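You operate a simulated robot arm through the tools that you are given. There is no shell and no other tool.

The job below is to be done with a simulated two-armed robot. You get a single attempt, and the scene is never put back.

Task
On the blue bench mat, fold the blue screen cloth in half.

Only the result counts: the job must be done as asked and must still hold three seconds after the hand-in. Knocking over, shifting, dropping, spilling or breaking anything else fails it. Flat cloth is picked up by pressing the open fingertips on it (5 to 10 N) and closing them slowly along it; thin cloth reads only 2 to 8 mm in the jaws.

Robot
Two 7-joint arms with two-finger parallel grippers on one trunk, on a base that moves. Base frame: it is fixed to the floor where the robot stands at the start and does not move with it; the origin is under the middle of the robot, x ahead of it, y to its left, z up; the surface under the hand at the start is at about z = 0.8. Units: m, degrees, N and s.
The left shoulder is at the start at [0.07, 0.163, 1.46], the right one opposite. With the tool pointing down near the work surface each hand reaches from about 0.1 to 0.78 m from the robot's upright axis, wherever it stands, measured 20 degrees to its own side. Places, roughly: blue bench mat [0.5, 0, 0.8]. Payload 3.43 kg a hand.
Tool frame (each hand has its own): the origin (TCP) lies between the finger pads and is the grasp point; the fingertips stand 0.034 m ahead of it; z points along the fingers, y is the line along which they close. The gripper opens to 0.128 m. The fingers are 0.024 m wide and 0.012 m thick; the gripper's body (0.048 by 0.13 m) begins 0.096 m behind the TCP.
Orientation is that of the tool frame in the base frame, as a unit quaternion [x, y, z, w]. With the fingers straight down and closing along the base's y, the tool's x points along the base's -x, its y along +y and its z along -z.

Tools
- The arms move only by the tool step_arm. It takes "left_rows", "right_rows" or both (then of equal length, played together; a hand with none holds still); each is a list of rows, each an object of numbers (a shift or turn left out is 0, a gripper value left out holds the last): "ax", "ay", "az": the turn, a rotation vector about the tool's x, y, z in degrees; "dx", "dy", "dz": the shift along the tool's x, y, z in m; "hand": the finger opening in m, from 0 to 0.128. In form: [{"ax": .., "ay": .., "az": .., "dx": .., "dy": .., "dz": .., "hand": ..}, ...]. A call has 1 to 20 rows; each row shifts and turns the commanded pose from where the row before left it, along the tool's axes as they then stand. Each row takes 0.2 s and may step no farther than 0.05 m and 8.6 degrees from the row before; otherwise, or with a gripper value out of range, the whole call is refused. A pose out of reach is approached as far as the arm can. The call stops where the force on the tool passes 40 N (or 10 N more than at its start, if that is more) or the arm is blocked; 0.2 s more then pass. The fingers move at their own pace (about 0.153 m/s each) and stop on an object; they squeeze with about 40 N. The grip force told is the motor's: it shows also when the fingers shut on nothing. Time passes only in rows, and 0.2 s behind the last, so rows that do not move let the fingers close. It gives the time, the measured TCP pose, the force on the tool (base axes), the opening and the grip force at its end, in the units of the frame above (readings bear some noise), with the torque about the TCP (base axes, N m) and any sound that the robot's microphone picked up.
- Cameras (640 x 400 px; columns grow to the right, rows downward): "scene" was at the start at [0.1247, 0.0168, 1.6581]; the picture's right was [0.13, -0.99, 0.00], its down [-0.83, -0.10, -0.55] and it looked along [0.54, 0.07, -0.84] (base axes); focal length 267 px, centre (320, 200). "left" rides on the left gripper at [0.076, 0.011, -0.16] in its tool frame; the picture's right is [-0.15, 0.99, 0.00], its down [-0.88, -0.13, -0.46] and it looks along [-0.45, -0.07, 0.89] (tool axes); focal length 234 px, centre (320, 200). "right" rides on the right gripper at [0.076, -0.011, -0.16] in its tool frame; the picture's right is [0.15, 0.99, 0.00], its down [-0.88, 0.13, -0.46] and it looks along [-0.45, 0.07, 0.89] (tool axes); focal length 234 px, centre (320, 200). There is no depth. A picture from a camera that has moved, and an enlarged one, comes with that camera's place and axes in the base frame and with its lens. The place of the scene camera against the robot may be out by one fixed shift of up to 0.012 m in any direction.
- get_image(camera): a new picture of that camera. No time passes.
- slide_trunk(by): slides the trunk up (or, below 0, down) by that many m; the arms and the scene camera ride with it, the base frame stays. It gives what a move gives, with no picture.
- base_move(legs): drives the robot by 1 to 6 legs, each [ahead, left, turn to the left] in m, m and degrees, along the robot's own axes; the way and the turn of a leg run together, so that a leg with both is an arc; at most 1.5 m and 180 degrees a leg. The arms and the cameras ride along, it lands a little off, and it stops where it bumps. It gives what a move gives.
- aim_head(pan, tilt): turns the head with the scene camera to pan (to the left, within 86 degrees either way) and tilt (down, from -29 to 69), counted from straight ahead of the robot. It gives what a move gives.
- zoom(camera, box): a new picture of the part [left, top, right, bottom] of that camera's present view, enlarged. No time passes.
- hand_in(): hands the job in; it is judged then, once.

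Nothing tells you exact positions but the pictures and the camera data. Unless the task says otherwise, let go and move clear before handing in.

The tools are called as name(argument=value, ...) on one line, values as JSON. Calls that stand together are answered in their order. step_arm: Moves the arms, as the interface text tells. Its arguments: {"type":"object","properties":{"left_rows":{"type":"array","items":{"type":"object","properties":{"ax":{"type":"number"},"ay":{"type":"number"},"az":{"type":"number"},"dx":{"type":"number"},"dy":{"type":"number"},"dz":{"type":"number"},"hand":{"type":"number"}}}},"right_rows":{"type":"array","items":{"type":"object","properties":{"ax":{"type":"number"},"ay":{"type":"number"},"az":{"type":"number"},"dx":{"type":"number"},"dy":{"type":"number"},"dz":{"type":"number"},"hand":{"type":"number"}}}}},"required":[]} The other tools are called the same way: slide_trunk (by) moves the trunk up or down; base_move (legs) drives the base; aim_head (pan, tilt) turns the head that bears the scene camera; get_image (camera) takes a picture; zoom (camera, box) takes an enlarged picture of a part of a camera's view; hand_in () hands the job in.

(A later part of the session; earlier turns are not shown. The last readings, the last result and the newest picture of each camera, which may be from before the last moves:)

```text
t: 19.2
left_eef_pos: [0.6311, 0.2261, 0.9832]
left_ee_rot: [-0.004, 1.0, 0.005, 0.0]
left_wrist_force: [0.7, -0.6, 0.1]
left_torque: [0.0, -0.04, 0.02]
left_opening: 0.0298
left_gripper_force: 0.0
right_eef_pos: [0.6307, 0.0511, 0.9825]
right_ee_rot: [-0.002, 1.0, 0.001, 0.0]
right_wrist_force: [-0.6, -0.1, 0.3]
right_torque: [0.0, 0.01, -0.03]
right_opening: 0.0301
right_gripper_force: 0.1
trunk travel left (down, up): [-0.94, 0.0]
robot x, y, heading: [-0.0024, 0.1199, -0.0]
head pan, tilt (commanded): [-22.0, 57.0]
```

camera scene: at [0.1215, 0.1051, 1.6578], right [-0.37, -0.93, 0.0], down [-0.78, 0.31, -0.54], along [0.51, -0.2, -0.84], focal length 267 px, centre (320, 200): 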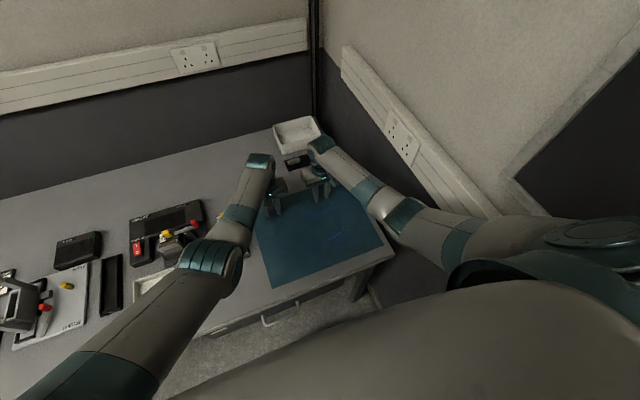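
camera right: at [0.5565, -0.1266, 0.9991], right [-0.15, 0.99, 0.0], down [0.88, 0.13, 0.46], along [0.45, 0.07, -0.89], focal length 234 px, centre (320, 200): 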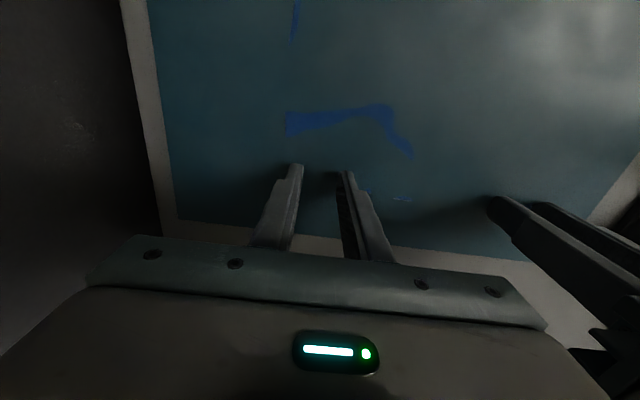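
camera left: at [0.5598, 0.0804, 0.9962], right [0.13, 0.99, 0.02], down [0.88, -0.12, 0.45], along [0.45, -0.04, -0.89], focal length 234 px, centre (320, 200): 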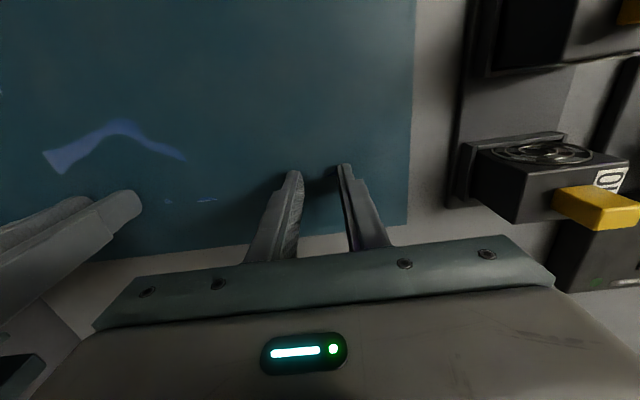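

base_move(legs=[[0.0, 0.0, -8.0]])

base_move(legs=[[0.0, 0.0, -7.0]])

aim_head(pan=-4, tilt=57)

get_image(camera="scene")

```text
t: 20.2
left_eef_pos: [0.6396, 0.139, 0.9837]
left_ee_rot: [0.066, 0.998, 0.005, 0.0]
left_wrist_force: [-0.3, 0.6, -0.3]
left_torque: [-0.02, 0.01, -0.01]
left_opening: 0.03
left_gripper_force: 0.1
right_eef_pos: [0.6151, -0.0338, 0.9817]
right_ee_rot: [0.068, 0.998, 0.001, 0.0]
right_wrist_force: [-0.4, 0.3, 0.1]
right_torque: [-0.02, -0.02, -0.02]
right_opening: 0.0299
right_gripper_force: 0.0
trunk travel left (down, up): [-0.94, 0.0]
robot x, y, heading: [0.003, 0.1271, -7.9]
head pan, tilt (commanded): [-22.0, 57.0]
```

```text
t: 21.2
left_eef_pos: [0.6369, 0.0635, 0.9837]
left_ee_rot: [0.126, 0.992, 0.004, 0.0]
left_wrist_force: [0.6, -0.4, -0.4]
left_torque: [-0.03, 0.03, 0.02]
left_opening: 0.0303
left_gripper_force: 0.0
right_eef_pos: [0.5924, -0.1065, 0.9823]
right_ee_rot: [0.128, 0.992, 0.001, 0.001]
right_wrist_force: [0.6, -0.7, -0.8]
right_torque: [-0.01, -0.01, 0.03]
right_opening: 0.0302
right_gripper_force: 0.1
trunk travel left (down, up): [-0.94, 0.0]
robot x, y, heading: [-0.0006, 0.1247, -14.9]
head pan, tilt (commanded): [-22.0, 57.0]
```

```text
t: 22.0
left_eef_pos: [0.6355, 0.0623, 0.9841]
left_ee_rot: [0.126, 0.992, 0.006, 0.0]
left_wrist_force: [-0.1, 0.0, 0.6]
left_torque: [0.0, -0.01, -0.01]
left_opening: 0.0298
left_gripper_force: 0.1
right_eef_pos: [0.5917, -0.1087, 0.9819]
right_ee_rot: [0.129, 0.992, 0.002, 0.001]
right_wrist_force: [-0.5, 0.1, -0.1]
right_torque: [0.01, 0.0, 0.04]
right_opening: 0.03
right_gripper_force: 0.0
trunk travel left (down, up): [-0.94, 0.0]
robot x, y, heading: [-0.0005, 0.1235, -15.1]
head pan, tilt (commanded): [-4.0, 57.0]
```

```text
taken
camera scene: at [0.1211, 0.0955, 1.6578], right [-0.32, -0.95, 0.0], down [-0.79, 0.27, -0.54], along [0.52, -0.18, -0.84], focal length 267 px, centre (320, 200)
```

scene: 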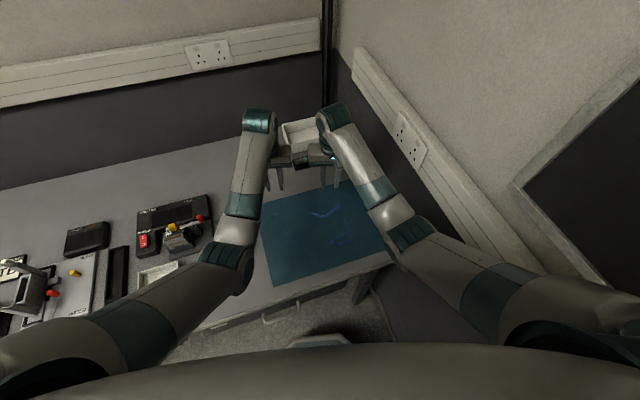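

The robot now faces the cloth squarely and both arms are symmetric. I'll take out the 14.5° yaw of both hands and place them over the far corners again.

step_arm(right_rows=[{"az": -7.3}, {"az": -7.4}, {"dx": -0.02, "dy": -0.003}, {"dx": -0.02, "dy": -0.003}, {"dz": 0.035}, {"dz": 0.035}, {"dz": 0.035}, {"dz": 0.025}, {}], left_rows=[{"az": -7.2, "ax": 0.5}, {"az": -7.3}, {"dx": 0.002}, {"dx": 0.001, "dy": -0.001}, {"dz": 0.035}, {"dz": 0.035}, {"dz": 0.035}, {"dz": 0.025}, {}])

```text
t: 24.0
left_eef_pos: [0.634, 0.0605, 0.8534]
left_ee_rot: [-0.001, 1.0, 0.001, 0.001]
left_wrist_force: [-0.4, -0.1, -0.2]
left_torque: [0.01, -0.01, 0.01]
left_opening: 0.0299
left_gripper_force: 0.1
right_eef_pos: [0.634, -0.1119, 0.8524]
right_ee_rot: [0.0, 1.0, 0.0, 0.001]
right_wrist_force: [-0.6, 0.1, 0.4]
right_torque: [-0.01, 0.02, 0.0]
right_opening: 0.0299
right_gripper_force: 0.0
trunk travel left (down, up): [-0.94, 0.0]
robot x, y, heading: [0.0064, 0.1229, -14.9]
head pan, tilt (commanded): [-4.0, 57.0]
```

Both hands hold their poses well now. I'll check their placement against the cloth before touching.

zoom(camera="left", box=[200, 100, 440, 250])

zoom(camera="right", box=[200, 100, 440, 250])

get_image(camera="scene")

```text
2.67 times, centred on (320, 175) of left
camera zoom: at [0.5579, 0.0724, 1.0128], right [0.14, 0.99, 0.0], down [0.88, -0.13, 0.46], along [0.45, -0.06, -0.89], focal length 624 px, centre (320, 267)
```

zoom: 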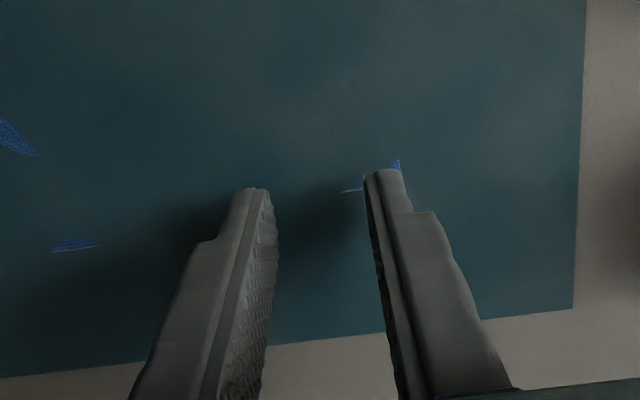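

```text
2.67 times, centred on (320, 175) of right
camera zoom: at [0.5579, -0.1244, 1.0129], right [-0.15, 0.99, 0.0], down [0.88, 0.13, 0.46], along [0.45, 0.07, -0.89], focal length 624 px, centre (320, 267)
```

zoom: 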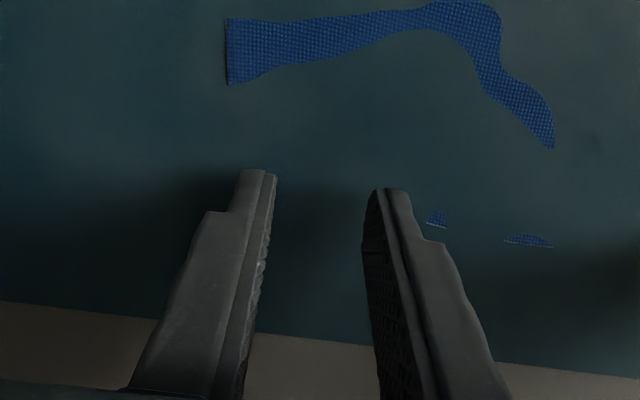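

```text
taken
camera scene: at [0.121, 0.0962, 1.6578], right [-0.32, -0.95, 0.0], down [-0.79, 0.27, -0.54], along [0.52, -0.18, -0.84], focal length 267 px, centre (320, 200)
```

scene: 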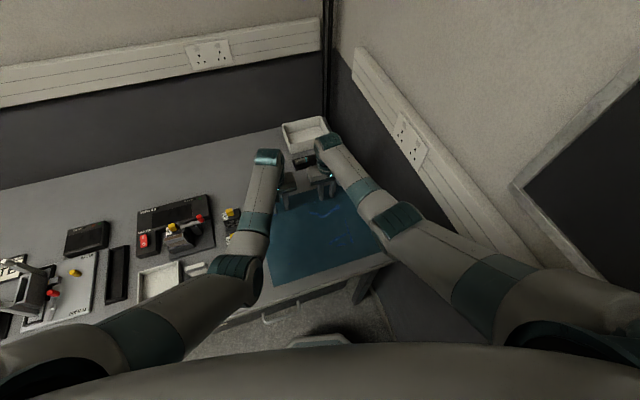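

Placement is good, with the outer fingers a few millimetres inside the side edges. I'll lower gently toward contact and watch the force.

step_arm(right_rows=[{"dy": -0.003}, {"dz": 0.005}, {"dz": 0.005}, {"dz": 0.004}, {"dz": 0.002}, {}], left_rows=[{}, {"dz": 0.005}, {"dz": 0.005}, {"dz": 0.004}, {"dz": 0.002}, {}])

```text
t: 25.4
left_eef_pos: [0.634, 0.0617, 0.8367]
left_ee_rot: [0.0, 1.0, 0.0, -0.001]
left_wrist_force: [0.2, 0.0, -0.2]
left_torque: [0.03, 0.04, -0.02]
left_opening: 0.0302
left_gripper_force: 0.1
right_eef_pos: [0.6326, -0.1166, 0.8364]
right_ee_rot: [0.001, 1.0, 0.001, 0.001]
right_wrist_force: [-0.6, 0.0, -0.3]
right_torque: [0.0, -0.04, 0.01]
right_opening: 0.0301
right_gripper_force: 0.0
trunk travel left (down, up): [-0.94, 0.0]
robot x, y, heading: [0.0016, 0.126, -14.8]
head pan, tilt (commanded): [-4.0, 57.0]
```

step_arm(right_rows=[{"dz": 0.0015}, {}], left_rows=[{"dz": 0.0015}, {}])

```text
t: 26.0
left_eef_pos: [0.6345, 0.0611, 0.836]
left_ee_rot: [-0.001, 1.0, 0.001, -0.001]
left_wrist_force: [0.3, -0.4, 0.4]
left_torque: [0.0, -0.01, 0.01]
left_opening: 0.0299
left_gripper_force: 0.1
right_eef_pos: [0.6323, -0.1166, 0.8354]
right_ee_rot: [0.0, 1.0, 0.001, 0.002]
right_wrist_force: [0.0, -0.3, 2.9]
right_torque: [-0.02, -0.02, -0.02]
right_opening: 0.0298
right_gripper_force: 0.1
trunk travel left (down, up): [-0.94, 0.0]
robot x, y, heading: [0.0019, 0.1213, -14.7]
head pan, tilt (commanded): [-4.0, 57.0]
```

The right hand is just touching (about 3 N). A little more on both.

step_arm(right_rows=[{"dz": 0.001}, {}], left_rows=[{"dz": 0.0015}, {}])

```text
t: 26.6
left_eef_pos: [0.6329, 0.0617, 0.836]
left_ee_rot: [0.0, 1.0, 0.001, 0.002]
left_wrist_force: [-0.6, -0.1, 1.0]
left_torque: [-0.01, -0.02, 0.03]
left_opening: 0.0301
left_gripper_force: 0.2
right_eef_pos: [0.632, -0.117, 0.8362]
right_ee_rot: [0.0, 1.0, 0.001, 0.001]
right_wrist_force: [0.2, -1.7, 8.6]
right_torque: [-0.16, 0.09, -0.01]
right_opening: 0.0301
right_gripper_force: 0.5
trunk travel left (down, up): [-0.94, 0.0]
robot x, y, heading: [0.0025, 0.1215, -15.1]
head pan, tilt (commanded): [-4.0, 57.0]
```

The right hand presses with 8.6 N, which is right; the left needs about another millimetre.

step_arm(left_rows=[{"dz": 0.0012}, {}])

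```text
t: 27.2
left_eef_pos: [0.634, 0.0609, 0.8354]
left_ee_rot: [-0.001, 1.0, 0.0, 0.001]
left_wrist_force: [-1.5, 0.7, 8.6]
left_torque: [0.03, 0.05, 0.02]
left_opening: 0.03
left_gripper_force: 0.0
right_eef_pos: [0.6321, -0.1162, 0.8344]
right_ee_rot: [0.0, 1.0, 0.001, 0.002]
right_wrist_force: [0.4, -1.9, 7.3]
right_torque: [-0.12, 0.01, 0.03]
right_opening: 0.0298
right_gripper_force: 0.0
trunk travel left (down, up): [-0.94, 0.0]
robot x, y, heading: [0.0035, 0.1243, -14.5]
head pan, tilt (commanded): [-4.0, 57.0]
```

Both hands press with about 8 N. Now I close the fingers slowly along the cloth.

step_arm(right_rows=[{"hand": 0.028}, {"hand": 0.026}, {"hand": 0.024}, {"hand": 0.022}, {"hand": 0.02}, {"hand": 0.018}, {"hand": 0.016}, {"hand": 0.014}, {"hand": 0.012}, {"hand": 0.01}, {}], left_rows=[{"hand": 0.028}, {"hand": 0.026}, {"hand": 0.024}, {"hand": 0.022}, {"hand": 0.02}, {"hand": 0.018}, {"hand": 0.016}, {"hand": 0.014}, {"hand": 0.012}, {"hand": 0.01}, {}])

zoom(camera="left", box=[200, 100, 440, 250])

zoom(camera="right", box=[200, 100, 440, 250])

```text
t: 29.6
left_eef_pos: [0.633, 0.0602, 0.8351]
left_ee_rot: [-0.001, 1.0, 0.001, 0.002]
left_wrist_force: [-1.1, -1.0, 16.8]
left_torque: [-0.08, 0.09, 0.01]
left_opening: 0.0091
left_gripper_force: 0.0
right_eef_pos: [0.6319, -0.1158, 0.8354]
right_ee_rot: [0.0, 1.0, 0.001, 0.002]
right_wrist_force: [0.1, 1.6, 4.1]
right_torque: [0.04, 0.0, -0.02]
right_opening: 0.0098
right_gripper_force: 0.0
trunk travel left (down, up): [-0.94, 0.0]
robot x, y, heading: [0.0038, 0.12, -14.9]
head pan, tilt (commanded): [-4.0, 57.0]
```

```text
2.67 times, centred on (320, 175) of left
camera zoom: at [0.5569, 0.0722, 0.9944], right [0.14, 0.99, 0.0], down [0.88, -0.13, 0.46], along [0.45, -0.06, -0.89], focal length 624 px, centre (320, 267)
```

zoom: 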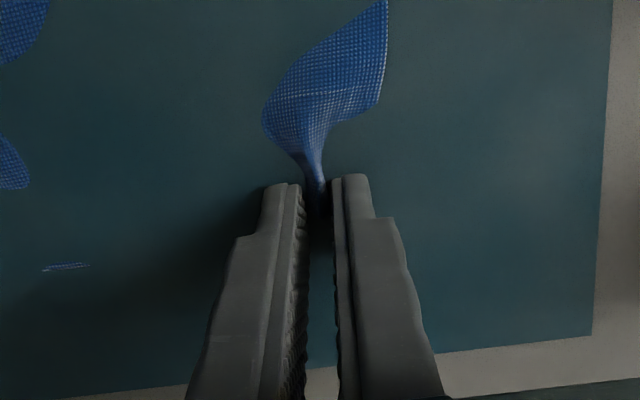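

```text
2.67 times, centred on (320, 175) of right
camera zoom: at [0.5548, -0.1273, 0.9952], right [-0.15, 0.99, 0.0], down [0.88, 0.13, 0.46], along [0.45, 0.07, -0.89], focal length 624 px, centre (320, 267)
```

zoom: 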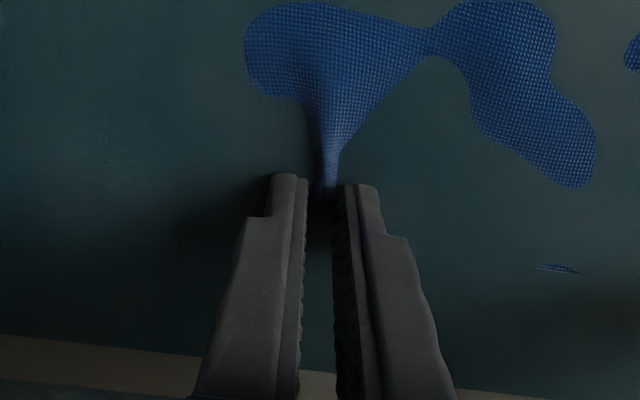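

Ridges of cloth have formed between the fingers on both sides. I'll finish closing.

step_arm(right_rows=[{"hand": 0.008}, {"hand": 0.006}, {"hand": 0.004}, {"hand": 0.002}, {"hand": 0.0}, {"hand": 0.0}, {}], left_rows=[{"hand": 0.008}, {"hand": 0.006}, {"hand": 0.004}, {"hand": 0.002}, {"hand": 0.0}, {"hand": 0.0}, {}])

zoom(camera="left", box=[200, 100, 440, 250])

zoom(camera="right", box=[200, 100, 440, 250])

```text
t: 31.2
left_eef_pos: [0.6325, 0.0614, 0.8346]
left_ee_rot: [-0.001, 1.0, 0.0, 0.002]
left_wrist_force: [0.5, -9.3, 16.6]
left_torque: [-0.31, 0.08, 0.11]
left_opening: 0.0018
left_gripper_force: 36.2
right_eef_pos: [0.6317, -0.1161, 0.8357]
right_ee_rot: [-0.001, 1.0, 0.002, 0.001]
right_wrist_force: [-0.6, 9.1, 4.2]
right_torque: [0.3, 0.03, -0.05]
right_opening: 0.0016
right_gripper_force: 36.7
trunk travel left (down, up): [-0.94, 0.0]
robot x, y, heading: [0.0036, 0.1207, -14.6]
head pan, tilt (commanded): [-4.0, 57.0]
```

```text
2.67 times, centred on (320, 175) of left
camera zoom: at [0.5569, 0.072, 0.9943], right [0.14, 0.99, 0.0], down [0.88, -0.13, 0.46], along [0.45, -0.07, -0.89], focal length 624 px, centre (320, 267)
```

zoom: 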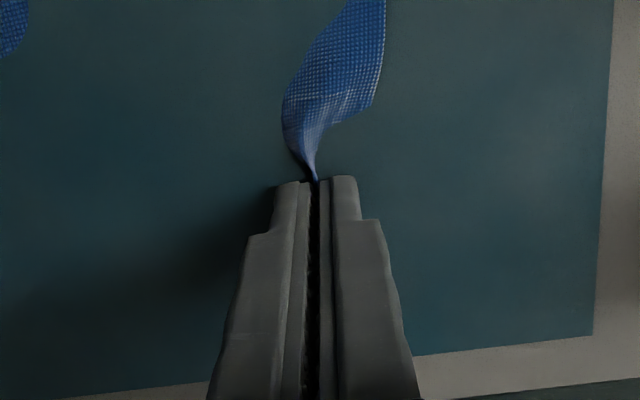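

```text
2.67 times, centred on (320, 175) of right
camera zoom: at [0.555, -0.1268, 0.9952], right [-0.15, 0.99, 0.0], down [0.88, 0.13, 0.46], along [0.45, 0.07, -0.89], focal length 624 px, centre (320, 267)
```

zoom: 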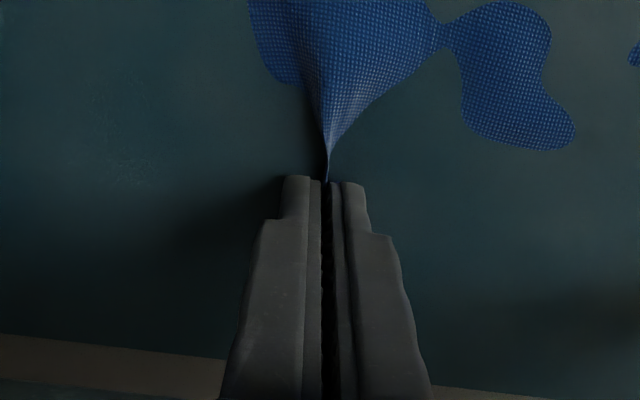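

Both jaws read 1.6 to 1.8 mm with cloth leading into them, and the cloth between the hands is a little taut. I'll ease the hands 3 mm toward each other while lifting 2 cm to test the grip.

step_arm(right_rows=[{"dy": 0.002, "dz": -0.002}, {"dy": 0.001, "dz": -0.004}, {"dz": -0.006}, {"dz": -0.008}, {}], left_rows=[{"dy": -0.002, "dz": -0.002}, {"dy": -0.001, "dz": -0.004}, {"dz": -0.006}, {"dz": -0.008}, {}])

get_image(camera="left")

get_image(camera="right")

zoom(camera="scene", box=[240, 150, 400, 270])

```text
t: 32.4
left_eef_pos: [0.6328, 0.0583, 0.8515]
left_ee_rot: [-0.002, 1.0, 0.0, -0.001]
left_wrist_force: [-0.2, -2.7, 0.3]
left_torque: [-0.08, 0.0, 0.06]
left_opening: 0.0015
left_gripper_force: 36.2
right_eef_pos: [0.6319, -0.1141, 0.8542]
right_ee_rot: [0.0, 1.0, 0.001, 0.001]
right_wrist_force: [0.1, 2.0, 0.9]
right_torque: [0.08, 0.02, -0.02]
right_opening: 0.0015
right_gripper_force: 36.5
trunk travel left (down, up): [-0.94, 0.0]
robot x, y, heading: [-0.0008, 0.1217, -14.7]
head pan, tilt (commanded): [-4.0, 57.0]
```

```text
taken
camera left: at [0.5577, 0.0692, 1.0124], right [0.14, 0.99, 0.0], down [0.88, -0.13, 0.45], along [0.45, -0.06, -0.89], focal length 234 px, centre (320, 200)
```

left: 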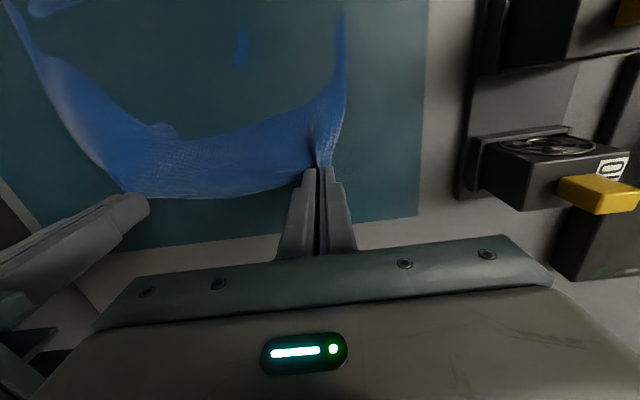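

```text
taken
camera right: at [0.5564, -0.1251, 1.0143], right [-0.15, 0.99, 0.0], down [0.88, 0.13, 0.46], along [0.45, 0.07, -0.89], focal length 234 px, centre (320, 200)
```

right: 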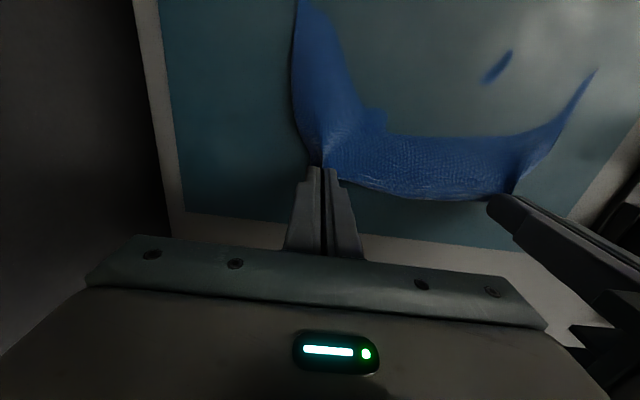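

```text
3.33 times, centred on (320, 210) of scene
camera zoom: at [0.1218, 0.0961, 1.6577], right [-0.32, -0.95, 0.0], down [-0.79, 0.27, -0.54], along [0.52, -0.18, -0.84], focal length 892 px, centre (320, 167)
```

zoom: 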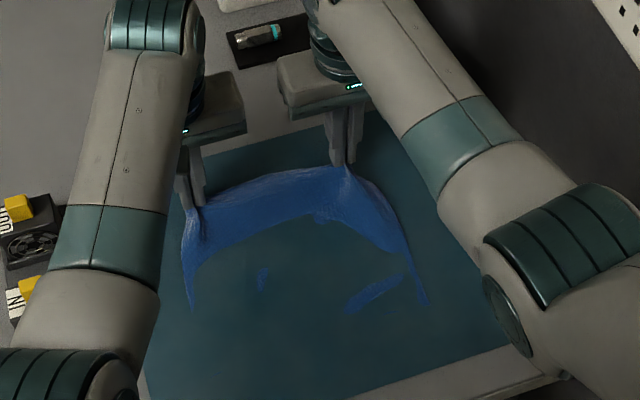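

Both corners are firmly gripped and the far edge hangs between the hands. I'll now turn the flap over toward the robot like a page, pitching the hands as they go, in stages so I can check the arms and the cloth.

step_arm(right_rows=[{"dx": 0.0109, "dz": -0.01135, "ay": -4}, {"dx": 0.0101, "dz": -0.0121, "ay": -4}, {"dx": 0.0103, "dz": -0.0131, "ay": -4}, {"dx": 0.0094, "dz": -0.0138, "ay": -4}, {}], left_rows=[{"dx": 0.0109, "dz": -0.01135, "ay": -4}, {"dx": 0.0101, "dz": -0.0121, "ay": -4}, {"dx": 0.0103, "dz": -0.0131, "ay": -4}, {"dx": 0.0094, "dz": -0.0138, "ay": -4}, {}])

get_image(camera="scene")

get_image(camera="left")

```text
t: 33.3
left_eef_pos: [0.6609, 0.0657, 0.9519]
left_ee_rot: [-0.006, 0.984, -0.001, 0.177]
left_wrist_force: [-8.1, -19.7, -6.3]
left_torque: [-0.68, 0.35, -0.19]
left_opening: 0.0017
left_gripper_force: 36.1
right_eef_pos: [0.5979, -0.1009, 0.8998]
right_ee_rot: [-0.005, 0.991, 0.012, 0.132]
right_wrist_force: [9.3, 20.0, 7.2]
right_torque: [0.82, -0.35, -0.05]
right_opening: 0.0015
right_gripper_force: 36.3
trunk travel left (down, up): [-0.94, 0.0]
robot x, y, heading: [0.0044, 0.1255, -14.6]
head pan, tilt (commanded): [-4.0, 57.0]
stopped in row 4 (right hand): the force on the tool passed its limit at 45 N (the readings are from after the stop); the commanded pose is now the measured one
```

```text
taken
camera scene: at [0.1192, 0.0956, 1.658], right [-0.32, -0.95, 0.0], down [-0.79, 0.27, -0.55], along [0.52, -0.18, -0.84], focal length 267 px, centre (320, 200)
```

scene: 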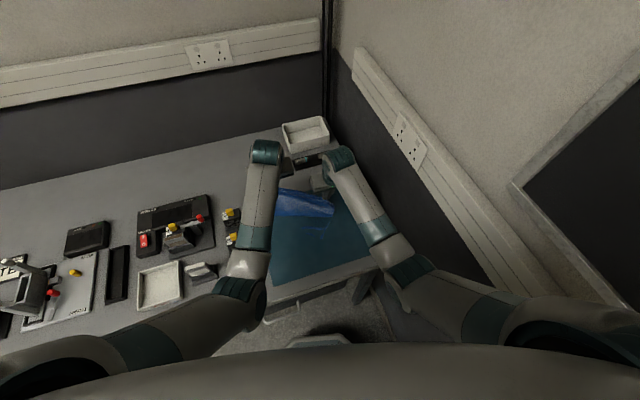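

```text
taken
camera left: at [0.5339, 0.0762, 1.0744], right [0.13, 0.99, 0.05], down [0.67, -0.12, 0.73], along [0.73, -0.06, -0.68], focal length 234 px, centre (320, 200)
```

left: 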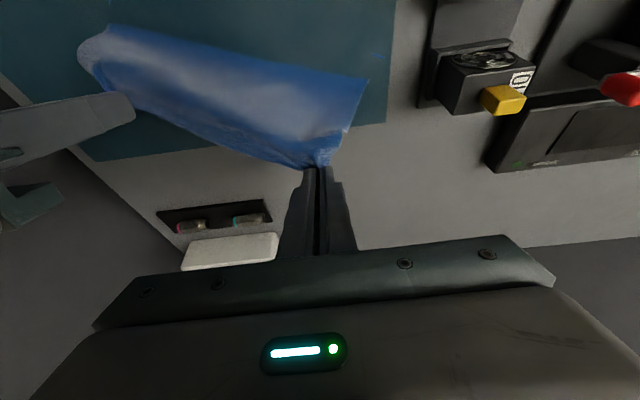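

The left arm did not follow its commanded path, going up and forward, and the cloth pulled tight between the hands, so the call stopped. Both jaws still hold. I'll look closely at the state before easing the tension.

get_image(camera="right")

zoom(camera="scene", box=[220, 120, 400, 290])

step_arm(left_rows=[{"dx": 0.002}])

```text
taken
camera right: at [0.4837, -0.1164, 1.0351], right [-0.15, 0.99, -0.02], down [0.73, 0.13, 0.67], along [0.67, 0.09, -0.74], focal length 234 px, centre (320, 200)
```

right: 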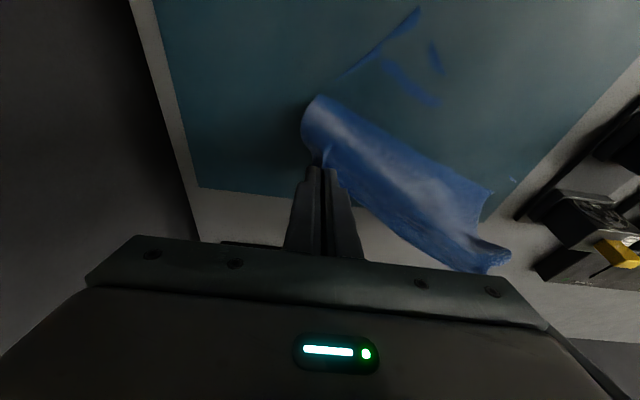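

```text
2.35 times, centred on (310, 205) of scene
camera zoom: at [0.1192, 0.0956, 1.658], right [-0.32, -0.95, 0.0], down [-0.79, 0.27, -0.55], along [0.52, -0.18, -0.84], focal length 629 px, centre (344, 188)
```

zoom: 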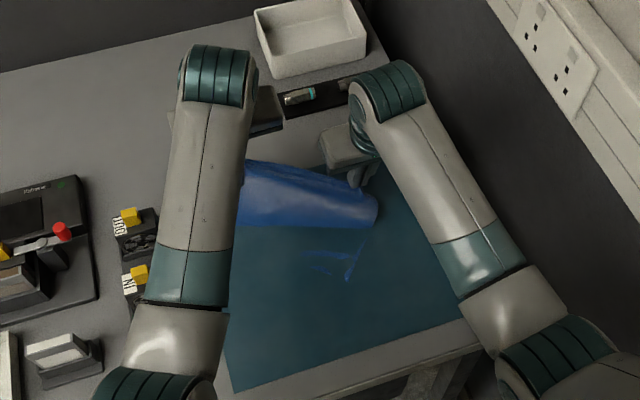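

```text
t: 33.7
left_eef_pos: [0.6626, 0.0689, 0.9516]
left_ee_rot: [-0.007, 0.984, -0.001, 0.178]
left_wrist_force: [-14.2, -31.5, -10.5]
left_torque: [-1.05, 0.54, -0.28]
left_opening: 0.0014
left_gripper_force: 36.6
right_eef_pos: [0.599, -0.1015, 0.9001]
right_ee_rot: [-0.006, 0.991, 0.012, 0.131]
right_wrist_force: [14.1, 31.1, 11.0]
right_torque: [1.28, -0.53, -0.06]
right_opening: 0.0017
right_gripper_force: 37.0
trunk travel left (down, up): [-0.94, 0.0]
robot x, y, heading: [0.0012, 0.1244, -14.8]
head pan, tilt (commanded): [-4.0, 57.0]
```

Tension between the hands is about 30 N. I'll ease the left hand inward, back and down in small steps and see how it responds.

step_arm(left_rows=[{"dx": 0.006, "dy": -0.004, "dz": 0.002}, {"dx": 0.006, "dy": -0.004, "dz": 0.002}, {"dx": 0.006, "dy": -0.002, "dz": 0.002}, {}])

```text
t: 34.4
left_eef_pos: [0.6676, 0.071, 0.9511]
left_ee_rot: [-0.01, 0.982, 0.004, 0.19]
left_wrist_force: [-9.0, -18.7, -6.4]
left_torque: [-0.67, 0.38, -0.25]
left_opening: 0.0016
left_gripper_force: 36.5
right_eef_pos: [0.6009, -0.0948, 0.902]
right_ee_rot: [-0.007, 0.991, 0.018, 0.134]
right_wrist_force: [9.7, 19.3, 6.4]
right_torque: [0.83, -0.38, -0.04]
right_opening: 0.0016
right_gripper_force: 36.3
trunk travel left (down, up): [-0.94, 0.0]
robot x, y, heading: [-0.0028, 0.1229, -14.9]
head pan, tilt (commanded): [-4.0, 57.0]
stopped in row 3 (right hand): the force on the tool passed its limit at 47 N (the readings are from after the stop); the commanded pose is now the measured one
```

The left arm is drifting opposite to its commands, so it is near a joint limit. The right arm follows well, so I'll relieve the tension by moving the right hand toward the left one.

step_arm(right_rows=[{"dx": -0.007, "dy": 0.004, "dz": -0.002}, {"dx": -0.007, "dy": 0.004, "dz": -0.002}, {"dx": -0.007, "dy": 0.004, "dz": -0.002}, {}])

```text
t: 35.4
left_eef_pos: [0.668, 0.0728, 0.9533]
left_ee_rot: [-0.011, 0.982, 0.007, 0.191]
left_wrist_force: [-1.4, -1.8, -0.9]
left_torque: [-0.06, 0.01, -0.03]
left_opening: 0.0015
left_gripper_force: 35.9
right_eef_pos: [0.6186, -0.0886, 0.9113]
right_ee_rot: [-0.004, 0.991, 0.013, 0.13]
right_wrist_force: [0.7, 2.3, 0.1]
right_torque: [0.08, -0.04, -0.03]
right_opening: 0.0017
right_gripper_force: 36.9
trunk travel left (down, up): [-0.94, 0.0]
robot x, y, heading: [0.0002, 0.1235, -14.8]
head pan, tilt (commanded): [-4.0, 57.0]
```

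The tension is gone. I'll probe the left arm with a small backward move and no turn, to see whether it responds.

step_arm(left_rows=[{"dx": 0.005}, {}])

step_arm(left_rows=[{"ay": 3}, {}])

```text
t: 36.0
left_eef_pos: [0.6707, 0.0751, 0.9548]
left_ee_rot: [-0.013, 0.981, 0.007, 0.195]
left_wrist_force: [-2.6, -3.6, -1.4]
left_torque: [-0.13, 0.1, -0.01]
left_opening: 0.0013
left_gripper_force: 36.5
right_eef_pos: [0.6188, -0.0864, 0.9105]
right_ee_rot: [-0.005, 0.991, 0.014, 0.131]
right_wrist_force: [0.8, 4.6, 0.7]
right_torque: [0.12, -0.05, -0.02]
right_opening: 0.0017
right_gripper_force: 36.7
trunk travel left (down, up): [-0.94, 0.0]
robot x, y, heading: [0.0022, 0.1246, -14.7]
head pan, tilt (commanded): [-4.0, 57.0]
```

```text
t: 36.6
left_eef_pos: [0.6643, 0.0779, 0.9485]
left_ee_rot: [-0.011, 0.986, 0.01, 0.166]
left_wrist_force: [-0.8, -2.5, -0.3]
left_torque: [-0.07, 0.03, -0.07]
left_opening: 0.0016
left_gripper_force: 36.3
right_eef_pos: [0.6188, -0.0864, 0.9111]
right_ee_rot: [-0.006, 0.991, 0.015, 0.13]
right_wrist_force: [1.6, 2.0, 0.7]
right_torque: [0.08, -0.02, -0.02]
right_opening: 0.0016
right_gripper_force: 36.5
trunk travel left (down, up): [-0.94, 0.0]
robot x, y, heading: [0.0019, 0.1231, -14.6]
head pan, tilt (commanded): [-4.0, 57.0]
```

At lower pitch the left arm responds properly again, so it is the pitch that takes it to its limit. I'll look at where the cloth lies now before choosing the next move.

get_image(camera="left")

get_image(camera="right")

zoom(camera="scene", box=[240, 160, 400, 270])

```text
taken
camera left: at [0.54, 0.0841, 1.0742], right [0.11, 0.99, 0.06], down [0.69, -0.12, 0.72], along [0.72, -0.04, -0.7], focal length 234 px, centre (320, 200)
```

left: 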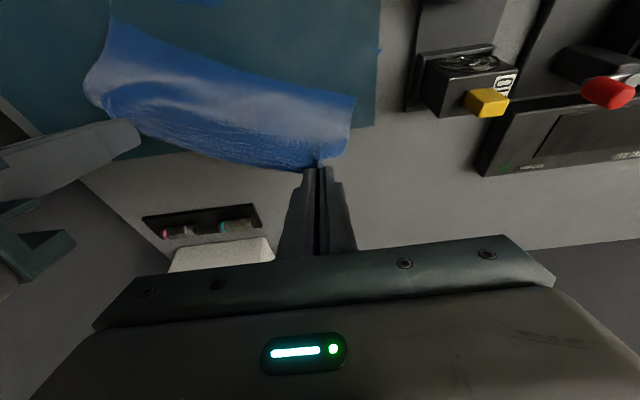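

```text
taken
camera right: at [0.5039, -0.1032, 1.0454], right [-0.15, 0.99, -0.01], down [0.73, 0.12, 0.67], along [0.66, 0.1, -0.74], focal length 234 px, centre (320, 200)
```

right: 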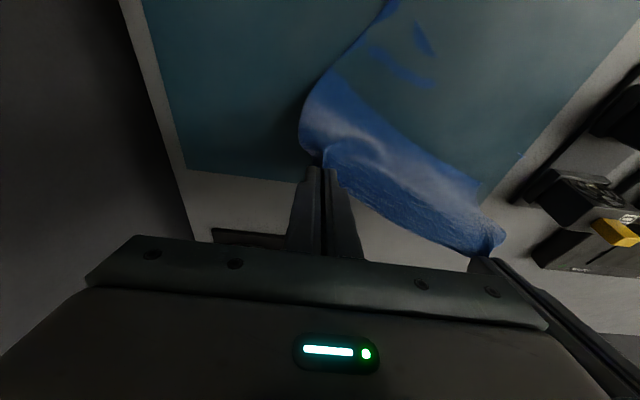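

```text
3.64 times, centred on (320, 215) of scene
camera zoom: at [0.1213, 0.096, 1.6578], right [-0.32, -0.95, 0.0], down [-0.79, 0.27, -0.54], along [0.52, -0.18, -0.84], focal length 972 px, centre (320, 146)
```

zoom: 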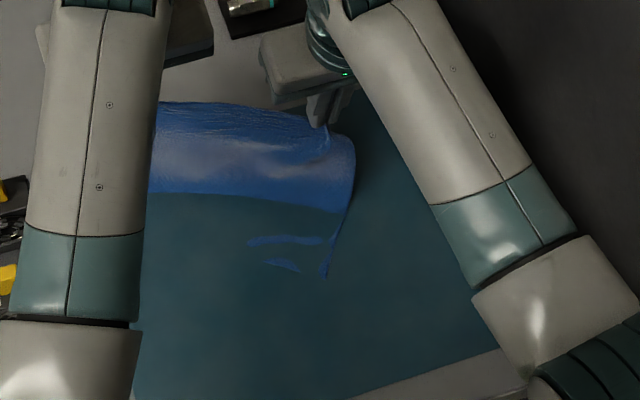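

The cloth as a whole seems to have been dragged forward and left by the bad motion. I'll zoom in to map where its lower part lies now.

zoom(camera="left", box=[70, 0, 410, 200])

zoom(camera="right", box=[280, 0, 600, 200])

```text
1.88 times, centred on (240, 100) of left
camera zoom: at [0.54, 0.0841, 1.0742], right [0.11, 0.99, 0.06], down [0.69, -0.12, 0.72], along [0.72, -0.04, -0.7], focal length 441 px, centre (471, 388)
```

zoom: 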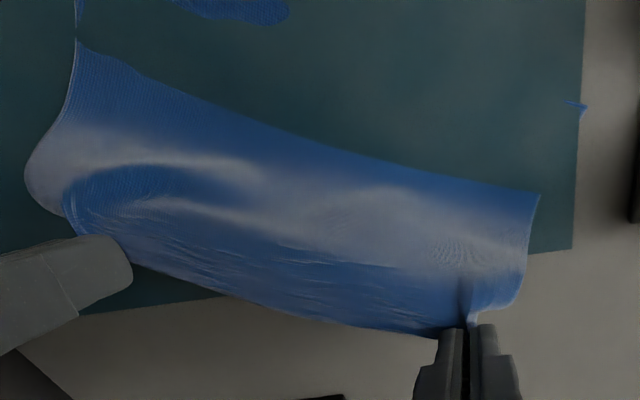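

```text
2.00 times, centred on (440, 100) of right
camera zoom: at [0.5039, -0.1032, 1.0454], right [-0.15, 0.99, -0.01], down [0.73, 0.12, 0.67], along [0.66, 0.1, -0.74], focal length 468 px, centre (80, 400)
```

zoom: 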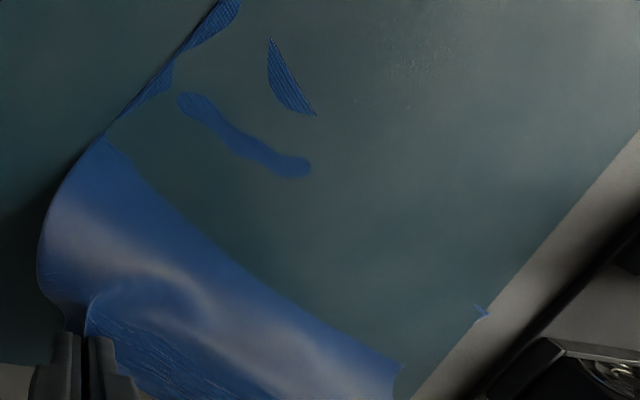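

The cloth has been turned about 29° and shifted, with its near-left corner at the mat's edge, but both far corners are still held. My new plan is to lift the whole cloth so it hangs, lower its free edge onto the mat at the far side, lay half of it toward the robot, then fold the held half back over; this keeps the hands pointing straight down in easy reach. First I bring the left hand's pitch back to zero.

step_arm(left_rows=[{"ay": 3.8}, {"ay": 3.8}, {"ay": 3.8}, {"ay": 3.8}, {"ay": 2.5}, {}])

```text
t: 38.0
left_eef_pos: [0.6621, 0.0702, 0.9512]
left_ee_rot: [-0.011, 1.0, 0.002, 0.011]
left_wrist_force: [0.0, 0.3, -0.7]
left_torque: [-0.05, 0.0, -0.02]
left_opening: 0.0017
left_gripper_force: 35.9
right_eef_pos: [0.6181, -0.0872, 0.9101]
right_ee_rot: [-0.005, 0.991, 0.013, 0.13]
right_wrist_force: [-0.8, -0.1, -0.6]
right_torque: [0.02, 0.02, -0.04]
right_opening: 0.0015
right_gripper_force: 36.2
trunk travel left (down, up): [-0.94, 0.0]
robot x, y, heading: [0.0029, 0.1225, -14.7]
head pan, tilt (commanded): [-4.0, 57.0]
```

The left hand is straight again and follows well. Now the right hand: straighten it and bring it level with the left.

step_arm(right_rows=[{"ay": 3.75, "ax": 0.5}, {"ay": 3.75, "ax": 0.5}, {"ay": 3.75, "ax": 0.5}, {"ay": 3.7}, {"dx": -0.01, "dy": -0.003, "dz": -0.014}, {"dx": -0.01, "dy": -0.003, "dz": -0.014}, {"dx": -0.01, "dy": -0.003, "dz": -0.012}, {}])

```text
t: 39.8
left_eef_pos: [0.6622, 0.0696, 0.9512]
left_ee_rot: [-0.011, 1.0, 0.003, 0.01]
left_wrist_force: [0.1, 0.0, 0.1]
left_torque: [-0.02, 0.01, 0.0]
left_opening: 0.0014
left_gripper_force: 36.2
right_eef_pos: [0.6469, -0.0951, 0.9507]
right_ee_rot: [-0.004, 1.0, 0.0, 0.001]
right_wrist_force: [-0.5, 0.0, 0.1]
right_torque: [0.0, 0.0, -0.03]
right_opening: 0.0016
right_gripper_force: 36.3
trunk travel left (down, up): [-0.94, 0.0]
robot x, y, heading: [0.0, 0.1245, -14.6]
head pan, tilt (commanded): [-4.0, 57.0]
```

Both hands are level. I raise them together by 10 cm so the cloth hangs freely, keeping their spacing.

step_arm(right_rows=[{"dz": -0.025, "dy": -0.002}, {"dz": -0.025, "dy": -0.002}, {"dz": -0.025, "dy": -0.002}, {"dz": -0.025, "dy": -0.001}, {}], left_rows=[{"dz": -0.025, "ay": 0.6, "az": 0.6}, {"dz": -0.025, "ay": 0.6, "az": 0.6}, {"dz": -0.025}, {"dz": -0.025}, {}])

get_image(camera="scene")

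get_image(camera="left")

get_image(camera="right")

```text
t: 40.7
left_eef_pos: [0.673, 0.1036, 1.0232]
left_ee_rot: [-0.01, 1.0, 0.022, 0.006]
left_wrist_force: [-3.0, -19.4, 1.2]
left_torque: [-0.74, 0.14, 0.08]
left_opening: 0.001
left_gripper_force: 35.9
right_eef_pos: [0.6497, -0.0849, 1.0311]
right_ee_rot: [-0.013, 1.0, 0.011, 0.003]
right_wrist_force: [3.3, 19.6, -0.7]
right_torque: [0.67, -0.12, -0.19]
right_opening: 0.0012
right_gripper_force: 36.1
trunk travel left (down, up): [-0.94, 0.0]
robot x, y, heading: [0.0025, 0.1213, -14.8]
head pan, tilt (commanded): [-4.0, 57.0]
stopped in row 4 (right hand): the force on the tool passed its limit at 45 N (the readings are from after the stop); the commanded pose is now the measured one
```

```text
taken
camera scene: at [0.1214, 0.0973, 1.6577], right [-0.32, -0.95, 0.0], down [-0.79, 0.27, -0.54], along [0.52, -0.18, -0.84], focal length 267 px, centre (320, 200)
```

scene: 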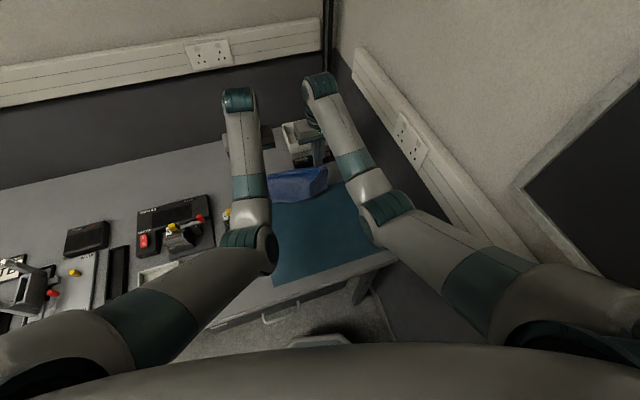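

```text
taken
camera left: at [0.5958, 0.1071, 1.1823], right [0.13, 0.99, 0.04], down [0.88, -0.13, 0.46], along [0.46, -0.02, -0.89], focal length 234 px, centre (320, 200)
```

left: 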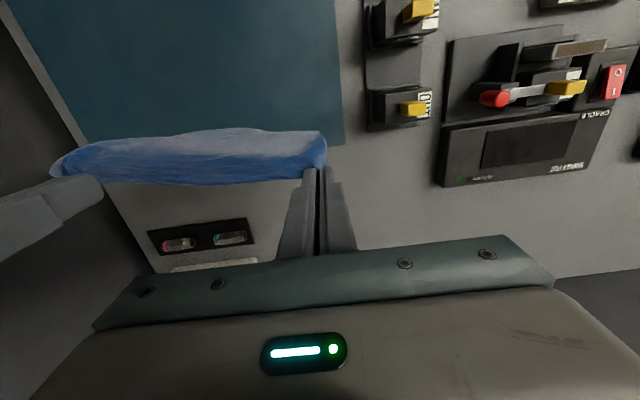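

```text
taken
camera right: at [0.5736, -0.1026, 1.1913], right [-0.17, 0.98, 0.02], down [0.87, 0.14, 0.46], along [0.45, 0.1, -0.89], focal length 234 px, centre (320, 200)
```

right: 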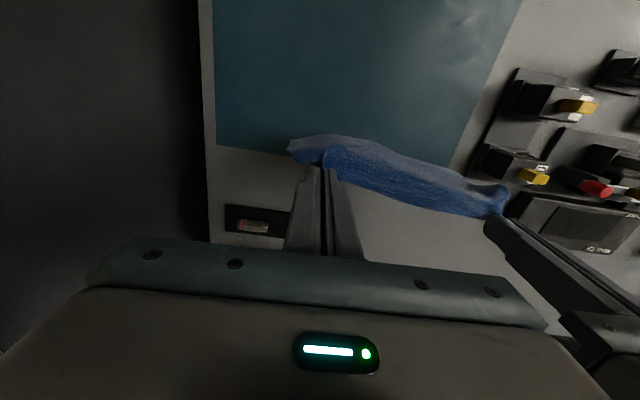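

The left arm again drifts outward, which fits a wrist-yaw limit: its tool is turned about 20° relative to the arm. Aligning both hands with the robot's own heading (15° clockwise) should free it, and the fold can be made square to that heading, still well inside the mat. I'll ease the tension with the right hand while yawing both hands.

step_arm(right_rows=[{"dy": 0.005, "az": 3}, {"dy": 0.005, "az": 3}, {"dy": 0.003, "az": 3}, {"az": 3}, {"az": 2}, {}], left_rows=[{"az": 3}, {"az": 3}, {"az": 3}, {"az": 3}, {"az": 2}, {}])

```text
t: 42.1
left_eef_pos: [0.6717, 0.1049, 1.0208]
left_ee_rot: [0.112, 0.993, 0.025, 0.001]
left_wrist_force: [-0.4, -3.8, -0.4]
left_torque: [-0.16, 0.02, 0.08]
left_opening: 0.0013
left_gripper_force: 36.1
right_eef_pos: [0.6498, -0.0776, 1.0304]
right_ee_rot: [0.112, 0.994, 0.009, 0.002]
right_wrist_force: [0.0, 4.2, -1.2]
right_torque: [0.16, -0.04, 0.0]
right_opening: 0.0016
right_gripper_force: 36.4
trunk travel left (down, up): [-0.94, 0.0]
robot x, y, heading: [0.0036, 0.1279, -15.0]
head pan, tilt (commanded): [-4.0, 57.0]
```

Tension is down to about 4 N. Now a small inward test move of the left hand, with its tilt corrected.

step_arm(left_rows=[{"dy": -0.004, "ax": 1.0}, {"dy": -0.004, "ax": 1.0}, {"ax": 0.9}, {}], right_rows=[{}, {}, {"ax": 1.0}, {}])

```text
t: 43.1
left_eef_pos: [0.6705, 0.0988, 1.0201]
left_ee_rot: [0.111, 0.994, 0.0, -0.001]
left_wrist_force: [-0.2, -0.1, -0.2]
left_torque: [-0.02, -0.01, 0.02]
left_opening: 0.0016
left_gripper_force: 36.2
right_eef_pos: [0.65, -0.079, 1.032]
right_ee_rot: [0.11, 0.994, 0.001, 0.0]
right_wrist_force: [0.3, 0.6, -0.4]
right_torque: [0.03, 0.03, 0.07]
right_opening: 0.0016
right_gripper_force: 35.8
trunk travel left (down, up): [-0.94, 0.0]
robot x, y, heading: [0.0031, 0.1243, -14.6]
head pan, tilt (commanded): [-4.0, 57.0]
```

The left hand now follows its commands. I'll move both hands together to the hanging position over the mat, about 1.06 m high and side by side at the same distance ahead.

step_arm(left_rows=[{"dx": 0.0048, "dy": -0.0063, "dz": -0.0067}, {"dx": 0.0048, "dy": -0.0063, "dz": -0.0067}, {"dx": 0.0048, "dy": -0.0063, "dz": -0.0067}, {"dx": 0.0048, "dy": -0.0063, "dz": -0.0067}, {"dx": 0.0048, "dy": -0.0063, "dz": -0.0067}, {"dx": 0.0048, "dy": -0.0063, "dz": -0.0065}, {}], right_rows=[{"dx": 0.008, "dy": -0.0058, "dz": -0.0047}, {"dx": 0.008, "dy": -0.0058, "dz": -0.0047}, {"dx": 0.008, "dy": -0.0058, "dz": -0.0047}, {"dx": 0.008, "dy": -0.0058, "dz": -0.0047}, {"dx": 0.008, "dy": -0.0058, "dz": -0.0047}, {"dx": 0.008, "dy": -0.0058, "dz": -0.0047}, {}])

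get_image(camera="scene")

get_image(camera="left")

get_image(camera="right")

```text
t: 43.6
left_eef_pos: [0.6736, 0.1253, 1.0246]
left_ee_rot: [0.103, 0.994, 0.02, 0.002]
left_wrist_force: [-3.8, -24.4, 2.1]
left_torque: [-0.91, 0.17, 0.21]
left_opening: 0.0014
left_gripper_force: 36.1
right_eef_pos: [0.6414, -0.0657, 1.0392]
right_ee_rot: [0.103, 0.995, 0.013, 0.003]
right_wrist_force: [5.1, 24.7, -2.7]
right_torque: [0.85, -0.15, -0.2]
right_opening: 0.0015
right_gripper_force: 36.3
trunk travel left (down, up): [-0.94, 0.0]
robot x, y, heading: [-0.0011, 0.1231, -14.7]
head pan, tilt (commanded): [-4.0, 57.0]
stopped in row 2 (right hand): the force on the tool passed its limit at 50 N (the readings are from after the stop); the commanded pose is now the measured one
```

```text
taken
camera scene: at [0.1207, 0.0969, 1.6578], right [-0.32, -0.95, 0.0], down [-0.79, 0.27, -0.54], along [0.52, -0.18, -0.84], focal length 267 px, centre (320, 200)
```

scene: 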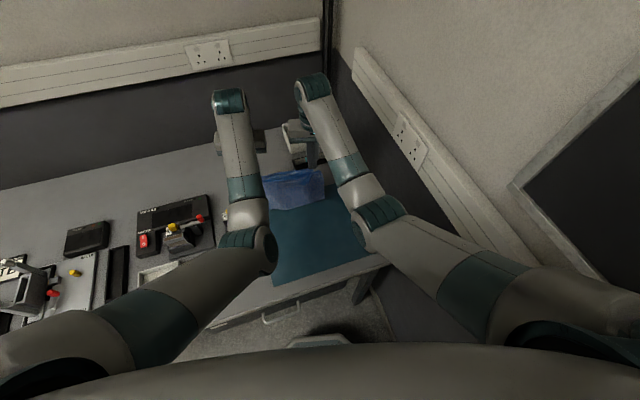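

```text
taken
camera left: at [0.6013, 0.1454, 1.1832], right [0.34, 0.94, 0.04], down [0.83, -0.32, 0.45], along [0.43, -0.12, -0.89], focal length 234 px, centre (320, 200)
```

left: 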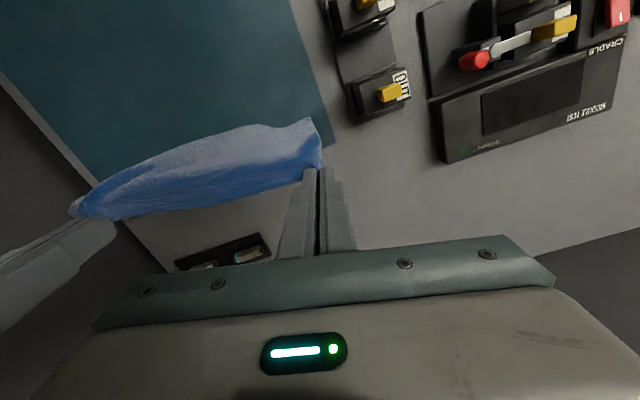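

```text
taken
camera right: at [0.5637, -0.0655, 1.1987], right [0.06, 1.0, 0.03], down [0.88, -0.06, 0.46], along [0.46, 0.0, -0.89], focal length 234 px, centre (320, 200)
```

right: 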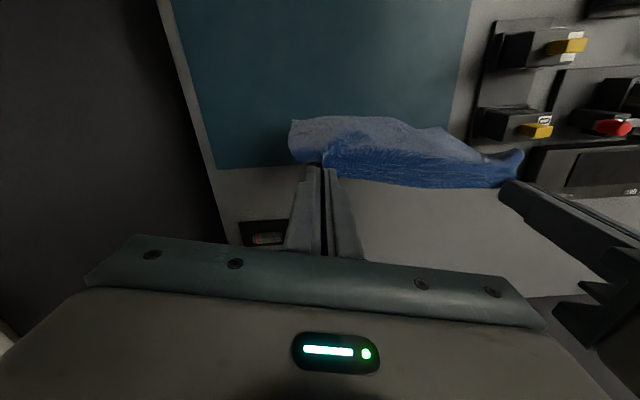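

The left arm drifts outward whenever it is moved back or up here, though it holds still perfectly well. So I'll leave the left arm fixed, align the right hand with it to slacken the cloth, and then use the base and the trunk to carry out the folding motion with both hands rigid.

step_arm(right_rows=[{"dx": 0.0042, "dy": 0.0055, "dz": 0.0036, "az": 0.75, "ax": 0.4}, {"dx": 0.0042, "dy": 0.0045, "dz": 0.0036, "az": 0.75, "ax": 0.4}, {"dx": 0.0042, "dy": 0.004, "dz": 0.0036, "az": 0.75, "ax": 0.4}, {"dx": 0.004, "dy": 0.003, "dz": 0.0036, "az": 0.75, "ax": 0.3}, {}])

get_image(camera="right")

get_image(camera="left")

zoom(camera="scene", box=[200, 70, 400, 230])

```text
t: 44.8
left_eef_pos: [0.6742, 0.1261, 1.0207]
left_ee_rot: [0.1, 0.995, 0.022, 0.001]
left_wrist_force: [-0.3, -2.6, -0.3]
left_torque: [-0.1, 0.01, 0.06]
left_opening: 0.0013
left_gripper_force: 36.2
right_eef_pos: [0.6291, -0.0505, 1.0238]
right_ee_rot: [0.132, 0.991, -0.004, 0.001]
right_wrist_force: [1.2, 3.6, 0.1]
right_torque: [0.14, -0.06, 0.0]
right_opening: 0.0015
right_gripper_force: 36.5
trunk travel left (down, up): [-0.94, 0.0]
robot x, y, heading: [0.0023, 0.1267, -15.0]
head pan, tilt (commanded): [-4.0, 57.0]
```

```text
taken
camera right: at [0.5539, -0.0405, 1.1838], right [0.12, 0.99, -0.01], down [0.88, -0.1, 0.46], along [0.45, -0.06, -0.89], focal length 234 px, centre (320, 200)
```

right: 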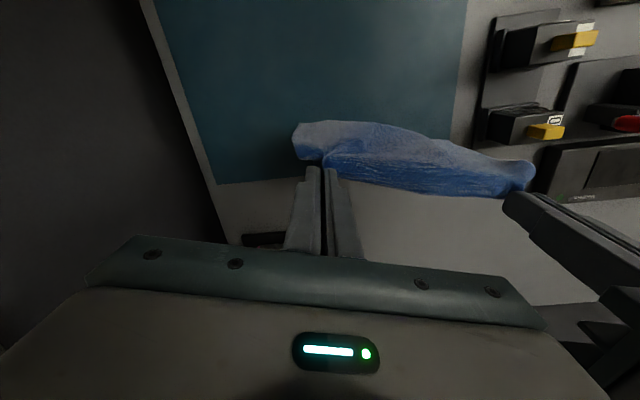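

```text
taken
camera left: at [0.6012, 0.146, 1.1817], right [0.34, 0.94, 0.04], down [0.83, -0.32, 0.45], along [0.43, -0.12, -0.89], focal length 234 px, centre (320, 200)
```

left: 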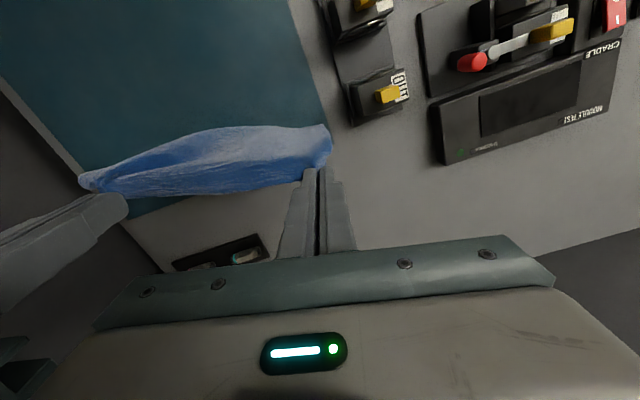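

```text
2.50 times, centred on (300, 150) of scene
camera zoom: at [0.1213, 0.096, 1.6578], right [-0.32, -0.95, 0.0], down [-0.79, 0.27, -0.54], along [0.52, -0.18, -0.84], focal length 669 px, centre (370, 325)
```

zoom: 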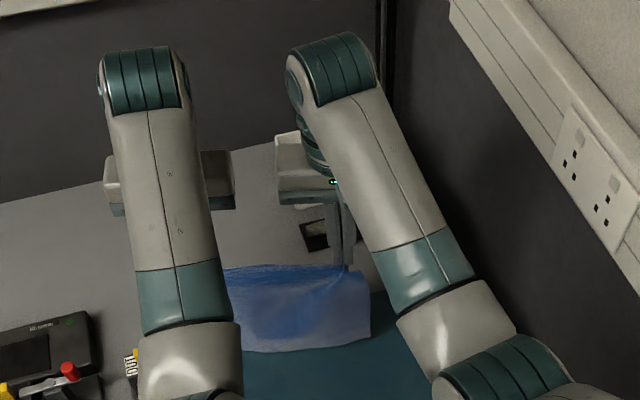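

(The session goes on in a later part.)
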